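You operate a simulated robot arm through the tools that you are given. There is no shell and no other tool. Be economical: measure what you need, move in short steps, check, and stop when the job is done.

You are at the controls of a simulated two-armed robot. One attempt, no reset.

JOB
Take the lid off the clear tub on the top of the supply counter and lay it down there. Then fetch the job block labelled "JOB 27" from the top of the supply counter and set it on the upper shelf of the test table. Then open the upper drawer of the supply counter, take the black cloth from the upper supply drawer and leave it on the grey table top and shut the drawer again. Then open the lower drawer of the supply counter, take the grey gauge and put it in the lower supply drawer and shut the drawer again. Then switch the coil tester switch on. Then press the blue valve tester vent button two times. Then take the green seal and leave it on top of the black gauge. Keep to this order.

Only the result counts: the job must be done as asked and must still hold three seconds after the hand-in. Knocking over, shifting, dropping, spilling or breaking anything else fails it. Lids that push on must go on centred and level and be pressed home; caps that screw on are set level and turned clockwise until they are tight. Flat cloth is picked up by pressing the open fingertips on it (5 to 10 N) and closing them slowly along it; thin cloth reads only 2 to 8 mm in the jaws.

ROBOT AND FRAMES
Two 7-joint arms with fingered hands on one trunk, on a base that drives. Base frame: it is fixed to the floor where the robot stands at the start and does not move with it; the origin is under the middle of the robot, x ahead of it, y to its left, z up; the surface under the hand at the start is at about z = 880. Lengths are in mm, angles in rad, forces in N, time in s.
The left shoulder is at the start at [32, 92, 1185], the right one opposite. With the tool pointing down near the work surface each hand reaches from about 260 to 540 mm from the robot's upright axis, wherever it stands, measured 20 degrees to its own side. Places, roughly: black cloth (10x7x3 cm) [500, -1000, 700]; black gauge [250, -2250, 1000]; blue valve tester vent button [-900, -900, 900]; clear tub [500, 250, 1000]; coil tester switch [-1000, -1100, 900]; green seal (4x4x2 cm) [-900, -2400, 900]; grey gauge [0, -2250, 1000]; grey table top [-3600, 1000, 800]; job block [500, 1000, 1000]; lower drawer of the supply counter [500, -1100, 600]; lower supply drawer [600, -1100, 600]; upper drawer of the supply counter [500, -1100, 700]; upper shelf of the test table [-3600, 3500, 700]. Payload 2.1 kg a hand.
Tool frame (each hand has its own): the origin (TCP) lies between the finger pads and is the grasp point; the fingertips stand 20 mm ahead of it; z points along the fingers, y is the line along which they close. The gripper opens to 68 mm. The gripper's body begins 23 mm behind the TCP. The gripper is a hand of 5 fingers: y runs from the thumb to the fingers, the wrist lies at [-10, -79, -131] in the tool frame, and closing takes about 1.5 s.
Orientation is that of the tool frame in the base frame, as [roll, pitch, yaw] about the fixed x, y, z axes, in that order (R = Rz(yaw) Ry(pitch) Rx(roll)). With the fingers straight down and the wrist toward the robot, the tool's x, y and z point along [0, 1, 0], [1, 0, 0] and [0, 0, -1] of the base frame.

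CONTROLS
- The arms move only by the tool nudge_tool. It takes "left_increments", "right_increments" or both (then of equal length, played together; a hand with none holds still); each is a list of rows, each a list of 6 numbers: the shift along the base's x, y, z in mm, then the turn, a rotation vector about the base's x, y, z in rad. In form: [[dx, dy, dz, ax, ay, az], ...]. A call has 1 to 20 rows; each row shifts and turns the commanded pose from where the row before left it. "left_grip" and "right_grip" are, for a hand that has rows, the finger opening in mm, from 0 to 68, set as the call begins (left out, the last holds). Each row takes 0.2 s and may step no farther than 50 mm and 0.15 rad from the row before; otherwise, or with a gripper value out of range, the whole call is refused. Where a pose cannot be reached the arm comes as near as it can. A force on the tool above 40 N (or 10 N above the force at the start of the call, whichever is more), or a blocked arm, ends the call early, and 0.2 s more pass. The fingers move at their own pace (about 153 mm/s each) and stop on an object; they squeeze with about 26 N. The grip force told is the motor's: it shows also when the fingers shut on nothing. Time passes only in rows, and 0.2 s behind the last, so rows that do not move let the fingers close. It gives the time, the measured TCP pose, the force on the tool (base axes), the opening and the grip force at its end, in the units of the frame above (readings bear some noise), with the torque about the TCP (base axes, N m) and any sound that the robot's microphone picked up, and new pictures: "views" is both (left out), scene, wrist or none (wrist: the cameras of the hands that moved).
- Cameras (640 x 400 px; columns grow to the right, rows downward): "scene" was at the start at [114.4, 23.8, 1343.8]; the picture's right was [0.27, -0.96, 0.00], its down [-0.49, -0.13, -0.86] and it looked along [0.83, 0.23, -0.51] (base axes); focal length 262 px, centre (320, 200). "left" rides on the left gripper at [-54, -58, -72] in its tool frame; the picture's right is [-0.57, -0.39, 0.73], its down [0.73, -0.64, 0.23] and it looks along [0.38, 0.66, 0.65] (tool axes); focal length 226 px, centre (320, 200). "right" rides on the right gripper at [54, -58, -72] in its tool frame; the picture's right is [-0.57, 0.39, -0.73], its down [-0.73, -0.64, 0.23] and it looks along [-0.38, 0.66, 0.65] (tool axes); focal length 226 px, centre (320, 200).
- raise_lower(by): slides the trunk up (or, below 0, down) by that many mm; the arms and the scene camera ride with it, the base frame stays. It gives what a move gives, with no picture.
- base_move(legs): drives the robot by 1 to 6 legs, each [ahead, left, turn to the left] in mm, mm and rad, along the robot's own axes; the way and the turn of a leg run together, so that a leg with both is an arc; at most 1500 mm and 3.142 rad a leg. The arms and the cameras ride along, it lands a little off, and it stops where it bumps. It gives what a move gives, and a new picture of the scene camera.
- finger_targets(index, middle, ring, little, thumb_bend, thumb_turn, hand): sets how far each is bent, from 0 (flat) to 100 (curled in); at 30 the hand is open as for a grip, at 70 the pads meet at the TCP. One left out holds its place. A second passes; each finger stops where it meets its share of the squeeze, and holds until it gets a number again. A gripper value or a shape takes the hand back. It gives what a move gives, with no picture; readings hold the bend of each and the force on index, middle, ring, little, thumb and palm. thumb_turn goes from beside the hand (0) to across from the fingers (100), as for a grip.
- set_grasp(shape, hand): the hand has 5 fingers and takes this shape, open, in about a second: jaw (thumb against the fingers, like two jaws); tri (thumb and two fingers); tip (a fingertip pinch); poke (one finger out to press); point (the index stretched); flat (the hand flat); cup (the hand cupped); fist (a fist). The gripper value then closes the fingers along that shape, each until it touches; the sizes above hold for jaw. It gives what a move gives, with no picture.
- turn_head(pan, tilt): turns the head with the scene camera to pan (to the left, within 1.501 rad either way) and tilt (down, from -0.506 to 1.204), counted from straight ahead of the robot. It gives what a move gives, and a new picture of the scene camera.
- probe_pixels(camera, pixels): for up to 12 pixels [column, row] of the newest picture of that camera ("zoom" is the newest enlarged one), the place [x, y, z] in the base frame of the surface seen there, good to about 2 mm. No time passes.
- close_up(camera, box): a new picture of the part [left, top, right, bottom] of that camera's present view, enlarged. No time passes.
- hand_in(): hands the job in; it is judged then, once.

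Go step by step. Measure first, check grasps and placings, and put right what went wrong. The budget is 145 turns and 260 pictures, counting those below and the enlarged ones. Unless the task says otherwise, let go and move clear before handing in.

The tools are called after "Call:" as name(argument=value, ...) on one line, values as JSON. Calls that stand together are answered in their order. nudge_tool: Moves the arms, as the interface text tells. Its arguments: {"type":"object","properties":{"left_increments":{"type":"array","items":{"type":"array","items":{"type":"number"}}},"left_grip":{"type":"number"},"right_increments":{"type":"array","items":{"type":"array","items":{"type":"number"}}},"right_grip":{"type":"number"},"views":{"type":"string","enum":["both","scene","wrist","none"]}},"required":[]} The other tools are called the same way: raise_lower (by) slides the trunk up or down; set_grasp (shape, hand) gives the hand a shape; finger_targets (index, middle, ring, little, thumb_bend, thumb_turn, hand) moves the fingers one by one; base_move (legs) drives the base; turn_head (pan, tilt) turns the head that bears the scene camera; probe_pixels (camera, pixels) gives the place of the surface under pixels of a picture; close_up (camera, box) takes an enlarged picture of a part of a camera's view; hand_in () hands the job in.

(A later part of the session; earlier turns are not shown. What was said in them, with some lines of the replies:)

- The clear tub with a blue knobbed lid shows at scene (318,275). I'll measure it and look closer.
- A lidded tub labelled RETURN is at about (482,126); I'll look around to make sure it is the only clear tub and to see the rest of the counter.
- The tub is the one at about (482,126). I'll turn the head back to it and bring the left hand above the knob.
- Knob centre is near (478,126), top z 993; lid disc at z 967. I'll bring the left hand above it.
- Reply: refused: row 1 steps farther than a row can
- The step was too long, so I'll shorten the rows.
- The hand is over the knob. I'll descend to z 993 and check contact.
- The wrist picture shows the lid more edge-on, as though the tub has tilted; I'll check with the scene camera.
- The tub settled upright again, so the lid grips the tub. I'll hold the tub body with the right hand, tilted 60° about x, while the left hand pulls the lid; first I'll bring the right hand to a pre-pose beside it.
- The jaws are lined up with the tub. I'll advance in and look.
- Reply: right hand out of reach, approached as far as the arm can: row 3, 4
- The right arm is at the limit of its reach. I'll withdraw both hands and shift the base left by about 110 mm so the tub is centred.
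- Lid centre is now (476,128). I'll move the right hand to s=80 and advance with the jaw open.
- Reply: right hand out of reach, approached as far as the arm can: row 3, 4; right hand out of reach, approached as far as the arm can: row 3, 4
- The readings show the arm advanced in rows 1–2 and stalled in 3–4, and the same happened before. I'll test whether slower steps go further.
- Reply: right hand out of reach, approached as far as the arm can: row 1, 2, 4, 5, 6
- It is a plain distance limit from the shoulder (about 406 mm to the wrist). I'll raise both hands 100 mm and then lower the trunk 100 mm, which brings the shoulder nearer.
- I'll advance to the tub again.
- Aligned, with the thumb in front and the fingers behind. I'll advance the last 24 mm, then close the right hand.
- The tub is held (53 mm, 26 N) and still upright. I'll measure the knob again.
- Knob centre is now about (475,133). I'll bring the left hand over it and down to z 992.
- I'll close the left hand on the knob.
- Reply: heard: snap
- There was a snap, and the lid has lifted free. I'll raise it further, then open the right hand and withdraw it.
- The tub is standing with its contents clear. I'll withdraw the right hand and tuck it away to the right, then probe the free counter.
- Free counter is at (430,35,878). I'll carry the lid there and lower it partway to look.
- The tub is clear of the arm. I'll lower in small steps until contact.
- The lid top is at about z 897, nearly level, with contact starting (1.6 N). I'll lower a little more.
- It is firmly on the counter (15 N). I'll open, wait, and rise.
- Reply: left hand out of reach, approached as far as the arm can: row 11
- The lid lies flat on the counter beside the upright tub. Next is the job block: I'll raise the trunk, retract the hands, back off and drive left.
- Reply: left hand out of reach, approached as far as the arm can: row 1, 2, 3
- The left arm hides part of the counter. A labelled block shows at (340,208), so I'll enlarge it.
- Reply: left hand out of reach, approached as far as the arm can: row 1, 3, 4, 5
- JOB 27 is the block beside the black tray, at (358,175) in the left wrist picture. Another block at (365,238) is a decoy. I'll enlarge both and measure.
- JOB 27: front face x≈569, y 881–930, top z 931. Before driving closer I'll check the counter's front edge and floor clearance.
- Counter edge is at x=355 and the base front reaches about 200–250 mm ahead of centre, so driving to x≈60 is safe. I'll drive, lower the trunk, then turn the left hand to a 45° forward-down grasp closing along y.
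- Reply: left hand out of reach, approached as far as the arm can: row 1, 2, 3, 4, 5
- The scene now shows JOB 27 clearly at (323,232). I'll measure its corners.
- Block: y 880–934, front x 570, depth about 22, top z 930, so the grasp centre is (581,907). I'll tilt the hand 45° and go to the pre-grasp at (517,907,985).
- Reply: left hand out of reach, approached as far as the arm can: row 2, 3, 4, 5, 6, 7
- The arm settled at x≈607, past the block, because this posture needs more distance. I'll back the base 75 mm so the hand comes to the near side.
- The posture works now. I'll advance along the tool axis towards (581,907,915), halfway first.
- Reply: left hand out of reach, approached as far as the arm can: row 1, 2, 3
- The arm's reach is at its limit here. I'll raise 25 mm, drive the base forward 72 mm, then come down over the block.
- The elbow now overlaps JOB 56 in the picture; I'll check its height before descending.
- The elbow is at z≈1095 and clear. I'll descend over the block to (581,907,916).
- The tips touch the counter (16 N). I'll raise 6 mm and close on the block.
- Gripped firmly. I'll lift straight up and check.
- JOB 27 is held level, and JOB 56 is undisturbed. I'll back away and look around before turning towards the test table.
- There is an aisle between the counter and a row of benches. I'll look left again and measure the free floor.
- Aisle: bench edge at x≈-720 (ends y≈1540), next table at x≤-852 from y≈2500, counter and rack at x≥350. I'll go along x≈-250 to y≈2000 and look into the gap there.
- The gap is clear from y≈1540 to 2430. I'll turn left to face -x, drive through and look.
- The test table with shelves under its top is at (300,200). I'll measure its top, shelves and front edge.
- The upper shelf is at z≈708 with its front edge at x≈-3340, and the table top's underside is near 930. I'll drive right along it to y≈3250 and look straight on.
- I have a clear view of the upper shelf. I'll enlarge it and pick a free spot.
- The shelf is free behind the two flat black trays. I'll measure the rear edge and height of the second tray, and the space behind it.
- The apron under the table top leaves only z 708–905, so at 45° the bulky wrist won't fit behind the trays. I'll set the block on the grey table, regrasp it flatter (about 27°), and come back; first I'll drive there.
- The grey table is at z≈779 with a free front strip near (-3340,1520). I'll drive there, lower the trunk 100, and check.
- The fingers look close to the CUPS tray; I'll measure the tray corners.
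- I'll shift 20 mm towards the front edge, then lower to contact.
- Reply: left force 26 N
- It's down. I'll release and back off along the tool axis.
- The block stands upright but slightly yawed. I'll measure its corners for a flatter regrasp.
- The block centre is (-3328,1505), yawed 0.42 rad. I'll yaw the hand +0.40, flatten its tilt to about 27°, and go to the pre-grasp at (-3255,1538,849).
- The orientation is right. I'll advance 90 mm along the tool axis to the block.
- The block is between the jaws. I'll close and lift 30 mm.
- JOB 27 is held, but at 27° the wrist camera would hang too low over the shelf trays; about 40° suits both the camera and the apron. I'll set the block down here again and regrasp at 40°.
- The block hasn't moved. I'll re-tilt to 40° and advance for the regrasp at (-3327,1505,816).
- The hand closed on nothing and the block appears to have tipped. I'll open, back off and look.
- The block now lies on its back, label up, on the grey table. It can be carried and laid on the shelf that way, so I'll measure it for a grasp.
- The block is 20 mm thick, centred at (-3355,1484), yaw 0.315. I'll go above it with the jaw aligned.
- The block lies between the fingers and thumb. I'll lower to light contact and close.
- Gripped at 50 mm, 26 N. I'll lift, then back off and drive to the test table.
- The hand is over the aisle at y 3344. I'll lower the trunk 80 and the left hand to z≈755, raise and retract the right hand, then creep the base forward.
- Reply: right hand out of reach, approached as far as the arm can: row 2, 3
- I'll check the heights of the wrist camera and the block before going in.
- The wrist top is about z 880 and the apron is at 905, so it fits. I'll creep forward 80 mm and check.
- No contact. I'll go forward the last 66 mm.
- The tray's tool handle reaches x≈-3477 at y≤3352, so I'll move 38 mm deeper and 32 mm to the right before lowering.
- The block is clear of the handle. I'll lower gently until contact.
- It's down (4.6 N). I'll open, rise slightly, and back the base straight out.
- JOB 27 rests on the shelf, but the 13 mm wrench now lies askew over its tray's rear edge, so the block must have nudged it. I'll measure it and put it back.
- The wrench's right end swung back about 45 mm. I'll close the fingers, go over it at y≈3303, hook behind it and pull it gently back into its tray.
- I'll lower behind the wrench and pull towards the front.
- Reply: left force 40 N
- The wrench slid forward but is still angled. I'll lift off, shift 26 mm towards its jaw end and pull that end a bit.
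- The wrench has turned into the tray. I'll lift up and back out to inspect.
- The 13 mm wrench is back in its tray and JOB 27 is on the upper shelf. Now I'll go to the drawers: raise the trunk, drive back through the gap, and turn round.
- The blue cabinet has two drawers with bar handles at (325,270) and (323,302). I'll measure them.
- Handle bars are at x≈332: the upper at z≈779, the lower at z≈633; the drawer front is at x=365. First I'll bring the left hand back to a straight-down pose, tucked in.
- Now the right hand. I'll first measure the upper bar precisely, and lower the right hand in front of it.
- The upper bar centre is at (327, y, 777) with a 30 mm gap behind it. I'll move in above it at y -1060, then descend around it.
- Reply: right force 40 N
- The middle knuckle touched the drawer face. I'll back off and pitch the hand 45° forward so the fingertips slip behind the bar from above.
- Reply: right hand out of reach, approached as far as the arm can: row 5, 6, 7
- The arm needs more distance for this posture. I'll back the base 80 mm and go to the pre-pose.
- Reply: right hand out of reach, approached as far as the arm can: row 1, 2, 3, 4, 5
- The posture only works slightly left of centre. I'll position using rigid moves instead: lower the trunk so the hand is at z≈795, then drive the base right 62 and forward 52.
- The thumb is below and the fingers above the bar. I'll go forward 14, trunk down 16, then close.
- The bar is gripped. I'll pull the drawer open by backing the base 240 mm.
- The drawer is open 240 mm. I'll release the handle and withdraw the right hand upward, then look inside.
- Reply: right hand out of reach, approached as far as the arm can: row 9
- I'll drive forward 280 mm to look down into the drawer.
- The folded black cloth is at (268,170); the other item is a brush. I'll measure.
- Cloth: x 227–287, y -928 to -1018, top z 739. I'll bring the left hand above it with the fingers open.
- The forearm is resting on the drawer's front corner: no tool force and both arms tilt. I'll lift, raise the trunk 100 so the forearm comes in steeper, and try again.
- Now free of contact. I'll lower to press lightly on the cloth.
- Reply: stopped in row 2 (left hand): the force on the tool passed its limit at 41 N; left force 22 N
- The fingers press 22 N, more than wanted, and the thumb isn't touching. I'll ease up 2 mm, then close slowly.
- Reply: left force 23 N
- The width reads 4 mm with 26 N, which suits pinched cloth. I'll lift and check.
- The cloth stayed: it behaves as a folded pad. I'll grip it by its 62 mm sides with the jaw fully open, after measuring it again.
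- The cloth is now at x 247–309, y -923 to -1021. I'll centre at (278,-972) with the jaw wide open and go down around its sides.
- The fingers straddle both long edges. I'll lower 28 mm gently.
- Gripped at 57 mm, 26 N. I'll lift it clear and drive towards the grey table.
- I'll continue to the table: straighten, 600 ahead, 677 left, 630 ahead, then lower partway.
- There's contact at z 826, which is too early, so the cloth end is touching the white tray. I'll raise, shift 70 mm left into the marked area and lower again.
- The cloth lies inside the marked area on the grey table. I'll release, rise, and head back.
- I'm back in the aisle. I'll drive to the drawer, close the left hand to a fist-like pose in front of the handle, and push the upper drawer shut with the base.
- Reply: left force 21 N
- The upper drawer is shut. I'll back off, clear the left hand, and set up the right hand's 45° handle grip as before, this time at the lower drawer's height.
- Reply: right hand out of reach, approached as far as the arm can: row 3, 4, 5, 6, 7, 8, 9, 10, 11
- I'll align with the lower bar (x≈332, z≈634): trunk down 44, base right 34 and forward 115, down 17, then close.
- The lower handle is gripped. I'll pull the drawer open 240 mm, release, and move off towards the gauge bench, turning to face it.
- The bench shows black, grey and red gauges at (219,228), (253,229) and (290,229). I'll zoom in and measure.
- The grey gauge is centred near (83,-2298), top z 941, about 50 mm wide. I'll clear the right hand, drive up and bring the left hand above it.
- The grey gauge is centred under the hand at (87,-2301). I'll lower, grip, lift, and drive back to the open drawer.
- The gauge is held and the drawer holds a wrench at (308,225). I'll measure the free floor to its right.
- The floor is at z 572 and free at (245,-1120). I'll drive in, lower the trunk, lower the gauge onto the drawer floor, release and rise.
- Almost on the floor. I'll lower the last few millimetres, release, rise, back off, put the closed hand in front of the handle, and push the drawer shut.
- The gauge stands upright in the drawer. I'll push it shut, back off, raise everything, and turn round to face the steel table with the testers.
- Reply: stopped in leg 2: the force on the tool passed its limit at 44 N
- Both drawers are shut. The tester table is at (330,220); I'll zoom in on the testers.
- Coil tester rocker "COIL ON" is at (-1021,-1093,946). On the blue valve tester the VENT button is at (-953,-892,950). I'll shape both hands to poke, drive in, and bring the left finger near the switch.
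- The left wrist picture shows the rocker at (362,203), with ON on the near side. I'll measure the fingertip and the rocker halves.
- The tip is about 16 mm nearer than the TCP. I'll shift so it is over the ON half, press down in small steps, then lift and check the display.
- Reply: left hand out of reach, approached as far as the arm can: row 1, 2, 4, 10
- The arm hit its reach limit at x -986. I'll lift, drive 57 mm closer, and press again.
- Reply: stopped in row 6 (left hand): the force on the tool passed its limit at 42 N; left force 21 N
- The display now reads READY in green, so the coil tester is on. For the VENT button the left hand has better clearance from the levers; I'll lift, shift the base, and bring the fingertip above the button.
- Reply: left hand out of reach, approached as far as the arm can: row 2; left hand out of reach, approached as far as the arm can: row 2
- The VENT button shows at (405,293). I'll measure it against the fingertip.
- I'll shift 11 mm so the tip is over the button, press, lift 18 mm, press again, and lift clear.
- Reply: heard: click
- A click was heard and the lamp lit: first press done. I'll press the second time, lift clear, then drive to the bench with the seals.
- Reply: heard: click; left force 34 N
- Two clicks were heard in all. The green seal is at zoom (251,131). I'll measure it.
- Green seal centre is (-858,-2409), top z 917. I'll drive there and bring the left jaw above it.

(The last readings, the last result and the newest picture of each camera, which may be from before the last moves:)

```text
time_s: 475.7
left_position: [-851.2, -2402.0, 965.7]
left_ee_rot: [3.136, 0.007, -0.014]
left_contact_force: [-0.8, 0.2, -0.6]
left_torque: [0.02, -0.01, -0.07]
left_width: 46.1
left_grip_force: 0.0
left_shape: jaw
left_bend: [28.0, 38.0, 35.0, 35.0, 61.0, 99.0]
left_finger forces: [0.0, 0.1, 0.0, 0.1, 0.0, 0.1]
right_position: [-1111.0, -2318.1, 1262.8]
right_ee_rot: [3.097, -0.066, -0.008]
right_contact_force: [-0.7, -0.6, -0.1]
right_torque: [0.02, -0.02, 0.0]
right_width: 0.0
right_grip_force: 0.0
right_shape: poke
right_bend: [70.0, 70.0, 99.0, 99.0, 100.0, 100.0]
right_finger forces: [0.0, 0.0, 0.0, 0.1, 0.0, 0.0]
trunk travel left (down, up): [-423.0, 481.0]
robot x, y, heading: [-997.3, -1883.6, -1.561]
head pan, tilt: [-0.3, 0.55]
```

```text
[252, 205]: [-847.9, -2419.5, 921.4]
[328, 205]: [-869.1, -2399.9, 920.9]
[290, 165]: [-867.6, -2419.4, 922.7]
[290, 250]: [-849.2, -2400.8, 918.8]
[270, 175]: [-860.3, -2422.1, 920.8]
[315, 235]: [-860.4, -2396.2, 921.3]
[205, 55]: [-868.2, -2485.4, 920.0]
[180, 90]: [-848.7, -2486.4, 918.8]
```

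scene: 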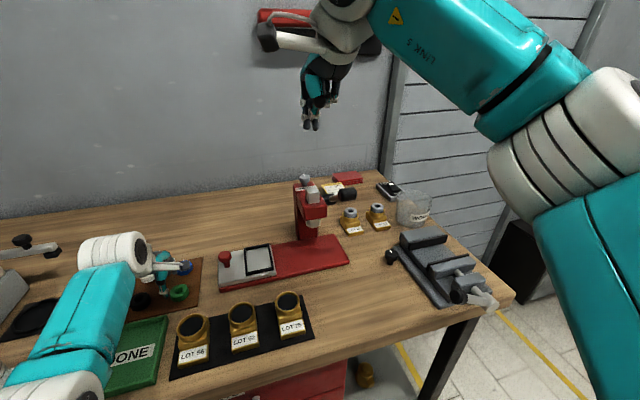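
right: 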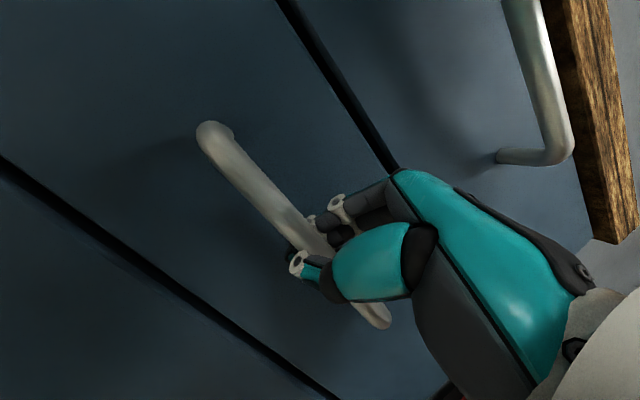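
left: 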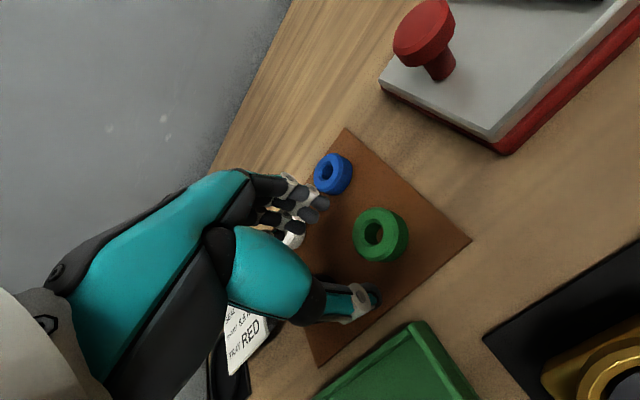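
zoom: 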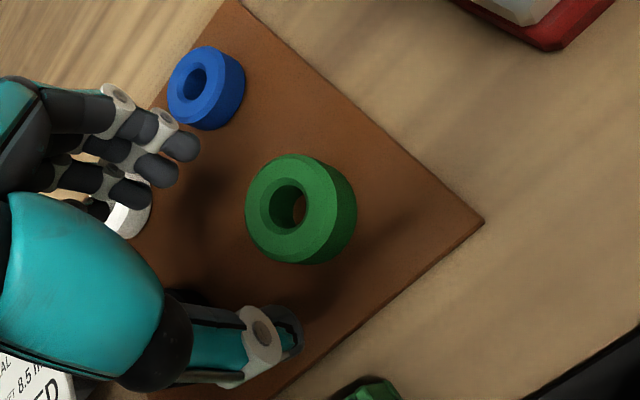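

The seal centre is (-858.5,-2410). I'll centre, lower, grip it, lift, and carry it towards the black gauge.

Call:
nudge_tool(left_increments=[[-4, -4, -12, 0, 0, 0], [-3.5, -4, -14, 0, 0, 0], [0, 0, -12, 0, 0, 0], [0, 0, -5, 0, 0, 0]], views="none")

Call:
nudge_tool(left_increments=[[0, 0, 0, 0, 0, 0], [0, 0, 0, 0, 0, 0], [0, 0, 0, 0, 0, 0], [0, 0, 0, 0, 0, 0], [0, 0, 0, 0, 0, 0], [0, 0, 0, 0, 0, 0], [0, 0, 10, 0, 0, 0], [0, 0, 30, 0, 0, 0], [0, 0, 45, 0, 0, 0], [0, 0, 45, 0, 0, 0]], left_grip=10, views="wrist")

Call:
base_move(legs=[[-150, 0, 0], [0, 1022, -0.009], [42, 0, 0]])

Call:
close_up(camera="left", box=[240, 130, 560, 370])

```text
time_s: 476.7
left_position: [-858.6, -2399.2, 930.4]
left_ee_rot: [3.137, 0.01, -0.011]
left_contact_force: [0.6, -0.2, -0.1]
left_torque: [0.02, 0.01, 0.0]
left_width: 46.4
left_grip_force: 0.0
left_shape: jaw
left_bend: [27.0, 38.0, 35.0, 35.0, 61.0, 99.0]
left_finger forces: [0.0, 0.1, 0.1, 0.0, 0.1, 0.0]
left hand out of reach, approached as far as the arm can: row 2, 4
right_position: [-1111.3, -2317.9, 1262.6]
right_ee_rot: [3.097, -0.065, -0.009]
right_contact_force: [0.0, 0.4, -0.1]
right_torque: [0.0, 0.02, -0.05]
right_width: 0.1
right_grip_force: 0.0
right_shape: poke
right_bend: [70.0, 70.0, 99.0, 99.0, 100.0, 100.0]
right_finger forces: [0.0, 0.1, 0.0, 0.0, 0.0, 0.0]
trunk travel left (down, up): [-423.0, 481.0]
robot x, y, heading: [-997.4, -1885.6, -1.564]
head pan, tilt: [-0.3, 0.55]
```

```text
time_s: 478.9
left_position: [-862.0, -2403.7, 1061.8]
left_ee_rot: [3.136, 0.009, -0.012]
left_contact_force: [0.3, -0.4, 0.0]
left_torque: [0.01, -0.02, 0.0]
left_width: 24.5
left_grip_force: 26.3
left_shape: jaw
left_bend: [74.0, 50.0, 59.0, 55.0, 74.0, 97.0]
left_finger forces: [14.3, 8.0, 3.6, 0.0, 23.4, 0.0]
right_position: [-1111.1, -2317.7, 1263.2]
right_ee_rot: [3.096, -0.066, -0.008]
right_contact_force: [-0.4, 0.0, -0.6]
right_torque: [0.0, 0.01, 0.0]
right_width: 0.0
right_grip_force: 0.0
right_shape: poke
right_bend: [70.0, 70.0, 99.0, 99.0, 100.0, 100.0]
right_finger forces: [0.0, 0.0, 0.0, 0.0, 0.1, 0.0]
trunk travel left (down, up): [-423.0, 481.0]
robot x, y, heading: [-1001.9, -1883.1, -1.567]
head pan, tilt: [-0.3, 0.55]
```

left: 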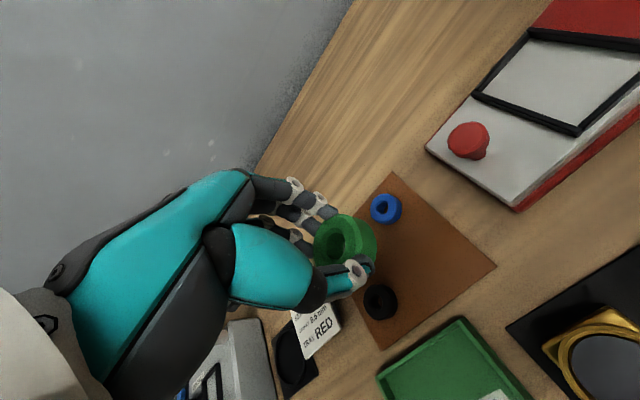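

```text
time_s: 485.7
left_position: [164.6, -2294.1, 1061.7]
left_ee_rot: [3.138, 0.009, -0.02]
left_contact_force: [-0.1, -0.7, 0.0]
left_torque: [0.0, 0.0, -0.02]
left_width: 24.4
left_grip_force: 26.0
left_shape: jaw
left_bend: [74.0, 50.0, 59.0, 55.0, 74.0, 97.0]
left_finger forces: [14.2, 8.0, 3.6, 0.0, 23.4, 0.0]
right_position: [-83.4, -2205.5, 1261.6]
right_ee_rot: [3.098, -0.066, -0.014]
right_contact_force: [-0.5, 0.0, -0.5]
right_torque: [0.0, -0.04, -0.01]
right_width: 0.0
right_grip_force: 0.1
right_shape: poke
right_bend: [70.0, 70.0, 99.0, 99.0, 100.0, 100.0]
right_finger forces: [0.0, 0.0, 0.1, 0.1, 0.0, 0.1]
trunk travel left (down, up): [-423.0, 481.0]
robot x, y, heading: [34.1, -1771.8, -1.569]
head pan, tilt: [-0.3, 0.55]
```

scene: 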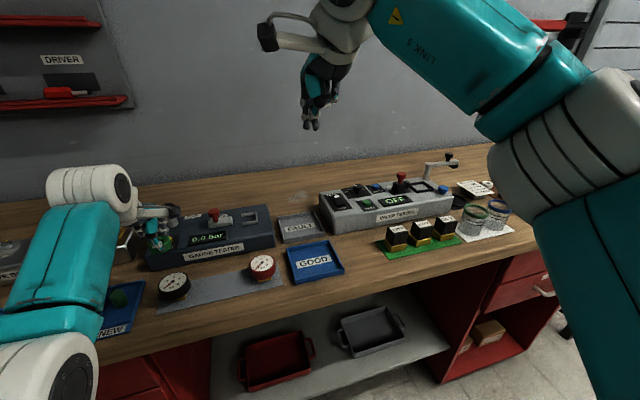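

```text
1.67 times, centred on (400, 250) of left
```

zoom: 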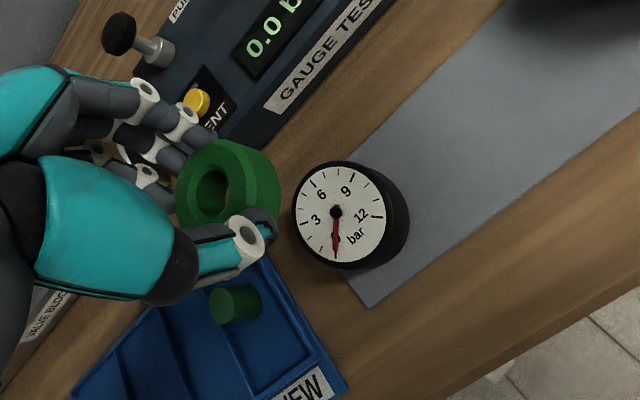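

The seal is held over the black gauge. I'll measure the gauge's dial and the seal's position in the hand.

Call:
probe_pixels(camera="zoom", pixels=[[300, 212], [380, 205], [340, 170], [330, 255], [350, 215], [185, 200], [270, 190], [210, 147], [225, 210], [250, 150], [190, 175], [240, 225]])

```text
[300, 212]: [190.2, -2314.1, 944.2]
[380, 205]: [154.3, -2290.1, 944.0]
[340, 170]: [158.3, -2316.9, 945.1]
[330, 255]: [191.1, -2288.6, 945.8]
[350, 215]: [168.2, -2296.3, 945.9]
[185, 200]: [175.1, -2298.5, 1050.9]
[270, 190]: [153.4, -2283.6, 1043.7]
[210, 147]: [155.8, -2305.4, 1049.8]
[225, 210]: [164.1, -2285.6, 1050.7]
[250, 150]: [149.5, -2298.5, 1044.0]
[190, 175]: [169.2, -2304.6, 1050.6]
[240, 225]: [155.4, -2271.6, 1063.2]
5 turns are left
```

Gauge centre is (173.5,-2302.4), top z 945; the seal is centred at (163.4,-2294.3) with its bottom 33 mm below the TCP. I'll drive 30 mm closer, shift over the gauge and lower to just above it.

Call:
base_move(legs=[[30, 0, 0]])

Call:
nudge_tool(left_increments=[[10, 22, -15, 0, 0, 0], [0, 0, -30, 0, 0, 0], [0, 0, -25, 0, 0, 0]], views="wrist")

Call:
close_up(camera="scene", box=[80, 190, 260, 320])

```text
time_s: 486.5
left_position: [164.8, -2323.4, 1061.3]
left_ee_rot: [3.136, 0.009, -0.019]
left_contact_force: [-0.6, 0.6, -0.4]
left_torque: [0.01, -0.01, 0.01]
left_width: 24.6
left_grip_force: 26.1
left_shape: jaw
left_bend: [74.0, 50.0, 59.0, 55.0, 74.0, 97.0]
left_finger forces: [14.3, 8.0, 3.6, 0.1, 23.4, 0.0]
right_position: [-83.5, -2237.2, 1262.8]
right_ee_rot: [3.099, -0.065, -0.015]
right_contact_force: [0.6, 0.9, 0.1]
right_torque: [0.01, 0.03, 0.02]
right_width: 0.0
right_grip_force: 0.1
right_shape: poke
right_bend: [70.0, 70.0, 99.0, 99.0, 100.0, 100.0]
right_finger forces: [0.1, 0.1, 0.1, 0.1, 0.1, 0.0]
trunk travel left (down, up): [-423.0, 481.0]
robot x, y, heading: [29.3, -1798.4, -1.57]
head pan, tilt: [-0.3, 0.55]
```

scene: 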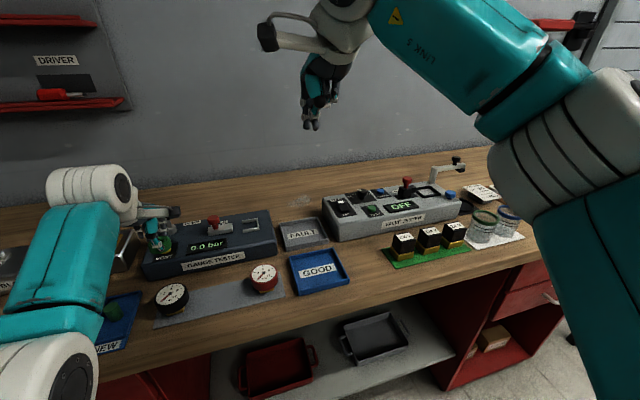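

```text
time_s: 487.3
left_position: [176.6, -2300.0, 991.8]
left_ee_rot: [3.137, 0.006, -0.019]
left_contact_force: [0.3, -0.1, 0.2]
left_torque: [-0.01, 0.02, -0.01]
left_width: 24.4
left_grip_force: 25.9
left_shape: jaw
left_bend: [74.0, 50.0, 59.0, 55.0, 75.0, 97.0]
left_finger forces: [14.4, 8.1, 3.8, 0.0, 23.4, 0.0]
right_position: [-83.8, -2235.0, 1261.7]
right_ee_rot: [3.097, -0.065, -0.014]
right_contact_force: [-0.1, 0.2, -0.8]
right_torque: [0.01, -0.06, 0.02]
right_width: 0.0
right_grip_force: 0.0
right_shape: poke
right_bend: [70.0, 70.0, 99.0, 99.0, 100.0, 100.0]
right_finger forces: [0.0, 0.1, 0.0, 0.0, 0.0, 0.0]
trunk travel left (down, up): [-423.0, 481.0]
robot x, y, heading: [33.0, -1802.5, -1.569]
head pan, tilt: [-0.3, 0.55]
```

left: 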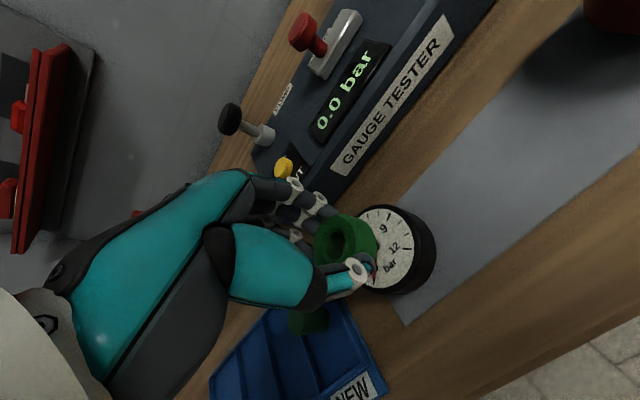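

```text
3.08 times, centred on (170, 255) of scene
4 turns are left
```

zoom: 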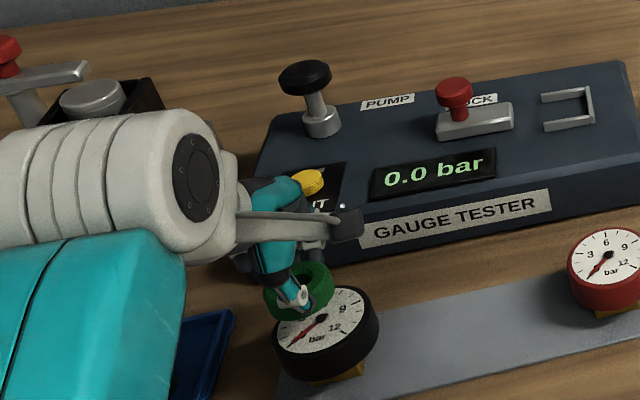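

The seal is within 3 mm of the gauge's axis. I'll trim that, lower 14 mm to contact, release, rise and check.

Call:
nudge_tool(left_increments=[[-2, -2, -6, 0, 0, 0], [0, 0, -4, 0, 0, 0], [0, 0, -2, 0, 0, 0], [0, 0, -1.5, 0, 0, 0], [0, 0, -1, 0, 0, 0]], views="wrist")

Call:
close_up(camera="scene", box=[120, 240, 220, 310])

```text
time_s: 488.5
left_position: [171.9, -2302.4, 977.7]
left_ee_rot: [3.137, 0.011, -0.021]
left_contact_force: [-0.4, 1.3, 0.2]
left_torque: [-0.02, -0.01, -0.01]
left_width: 24.4
left_grip_force: 26.0
left_shape: jaw
left_bend: [74.0, 50.0, 59.0, 55.0, 75.0, 97.0]
left_finger forces: [14.6, 8.1, 3.9, 0.0, 23.3, 0.0]
right_position: [-82.9, -2234.5, 1263.7]
right_ee_rot: [3.095, -0.067, -0.014]
right_contact_force: [0.1, 0.3, 0.5]
right_torque: [0.0, 0.0, -0.01]
right_width: 0.0
right_grip_force: 0.2
right_shape: poke
right_bend: [70.0, 70.0, 99.0, 99.0, 100.0, 100.0]
right_finger forces: [0.1, 0.0, 0.1, 0.0, 0.0, 0.0]
trunk travel left (down, up): [-423.0, 481.0]
robot x, y, heading: [28.5, -1799.9, -1.568]
head pan, tilt: [-0.3, 0.55]
```

left: 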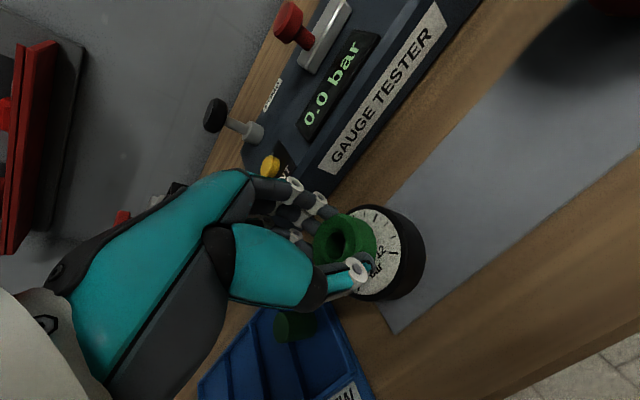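

```text
5.71 times, centred on (170, 275) of scene
3 turns are left
```

zoom: 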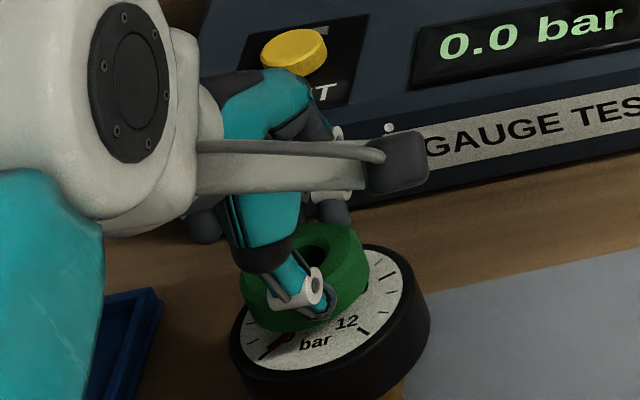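

There's no contact yet, and the close-up suggests a small offset. I'll measure seal and gauge from this view before releasing.

Call:
probe_pixels(camera="zoom", pixels=[[240, 335], [420, 310], [345, 388], [375, 255], [335, 340], [250, 290], [362, 262], [335, 235], [260, 320], [320, 322], [350, 300], [300, 240]])

```text
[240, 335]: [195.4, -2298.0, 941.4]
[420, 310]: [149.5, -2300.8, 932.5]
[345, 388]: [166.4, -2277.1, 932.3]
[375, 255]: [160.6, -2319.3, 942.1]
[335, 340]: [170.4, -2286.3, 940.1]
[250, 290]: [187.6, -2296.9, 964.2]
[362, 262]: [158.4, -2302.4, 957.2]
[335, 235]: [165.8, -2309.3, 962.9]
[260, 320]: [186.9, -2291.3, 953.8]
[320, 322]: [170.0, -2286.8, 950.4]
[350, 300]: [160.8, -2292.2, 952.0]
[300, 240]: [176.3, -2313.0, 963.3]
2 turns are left
```

Seal and gauge axes agree within about 2 mm, and the seal sits about 5 mm above the dial. I'll lower 5 mm, open, and rise clear.

Call:
nudge_tool(left_increments=[[0, 0, -2, 0, 0, 0], [0, 0, -2, 0, 0, 0], [0, 0, -1, 0, 0, 0], [0, 0, 0, 0, 0, 0]], views="none")

Call:
nudge_tool(left_increments=[[0, 0, 0, 0, 0, 0], [0, 0, 0, 0, 0, 0], [0, 0, 0, 0, 0, 0], [0, 0, 0, 0, 0, 0], [0, 0, 10, 0, 0, 0], [0, 0, 25, 0, 0, 0], [0, 0, 40, 0, 0, 0], [0, 0, 40, 0, 0, 0]], left_grip=50, views="wrist")

Call:
close_up(camera="scene", box=[120, 240, 220, 310])

```text
time_s: 489.5
left_position: [173.2, -2303.0, 972.7]
left_ee_rot: [3.136, 0.009, -0.019]
left_contact_force: [-0.5, 0.0, -0.3]
left_torque: [0.04, 0.0, 0.0]
left_width: 24.2
left_grip_force: 26.2
left_shape: jaw
left_bend: [74.0, 50.0, 59.0, 55.0, 75.0, 97.0]
left_finger forces: [14.5, 8.1, 4.0, 0.1, 23.4, 0.0]
right_position: [-83.7, -2235.5, 1263.4]
right_ee_rot: [3.095, -0.067, -0.015]
right_contact_force: [0.3, 0.4, -0.8]
right_torque: [0.01, -0.02, 0.01]
right_width: 0.0
right_grip_force: 0.1
right_shape: poke
right_bend: [70.0, 70.0, 99.0, 99.0, 100.0, 100.0]
right_finger forces: [0.1, 0.0, 0.0, 0.0, 0.1, 0.0]
trunk travel left (down, up): [-423.0, 481.0]
robot x, y, heading: [30.8, -1801.3, -1.567]
head pan, tilt: [-0.3, 0.55]
```

```text
time_s: 491.3
left_position: [175.2, -2301.7, 1088.3]
left_ee_rot: [3.136, 0.01, -0.019]
left_contact_force: [0.2, 0.1, 0.5]
left_torque: [0.0, -0.02, 0.01]
left_width: 49.9
left_grip_force: 0.0
left_shape: jaw
left_bend: [27.0, 36.0, 33.0, 34.0, 57.0, 99.0]
left_finger forces: [0.0, 0.1, 0.0, 0.0, 0.0, 0.0]
right_position: [-82.5, -2235.2, 1263.2]
right_ee_rot: [3.096, -0.068, -0.014]
right_contact_force: [-0.3, 0.7, 0.3]
right_torque: [-0.01, -0.01, 0.01]
right_width: 0.1
right_grip_force: 0.1
right_shape: poke
right_bend: [70.0, 70.0, 99.0, 99.0, 100.0, 100.0]
right_finger forces: [0.0, 0.1, 0.0, 0.1, 0.0, 0.1]
trunk travel left (down, up): [-423.0, 481.0]
robot x, y, heading: [31.7, -1804.5, -1.569]
head pan, tilt: [-0.3, 0.55]
```

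left: 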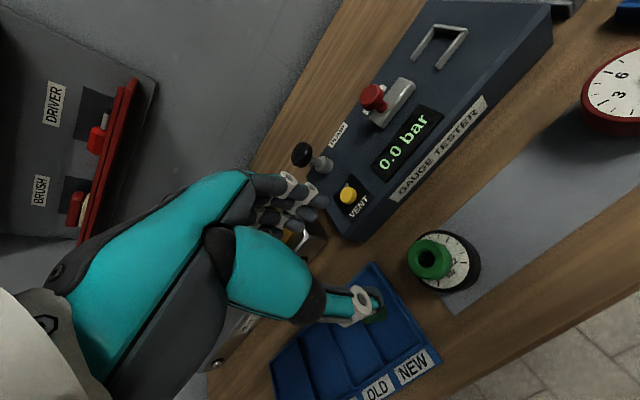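

```text
5.71 times, centred on (170, 275) of scene
1 turns are left
```

zoom: 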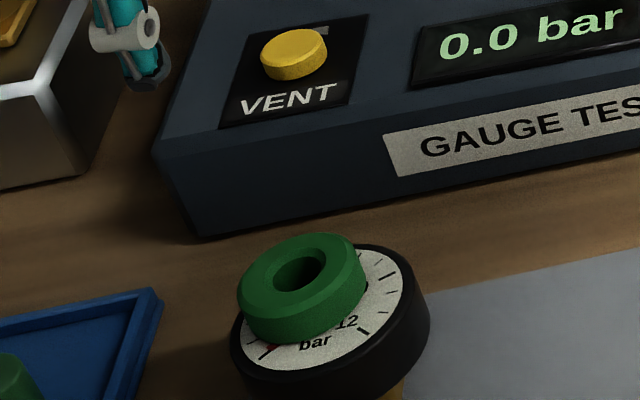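

The green seal rests on the black gauge, a little towards its left-rear, and both hands are clear. I'm handing in now.

Call:
hand_in()

```text
The job is handed in.
```

I finished every step in the order you gave and handed the job in, but some results are not clean:
- **JOB 27:** the block tipped over while I was regripping it, so it lies on its back on the upper shelf with its label up.
- **13 mm wrench:** I knocked it out of place on that shelf. It is back in its tray, but at a slight angle.
- **White cup tray:** the cloth touched the tray on the grey table before I moved it away. The tray looked undisturbed.
- **Green seal:** it rests on the black gauge, slightly off centre.
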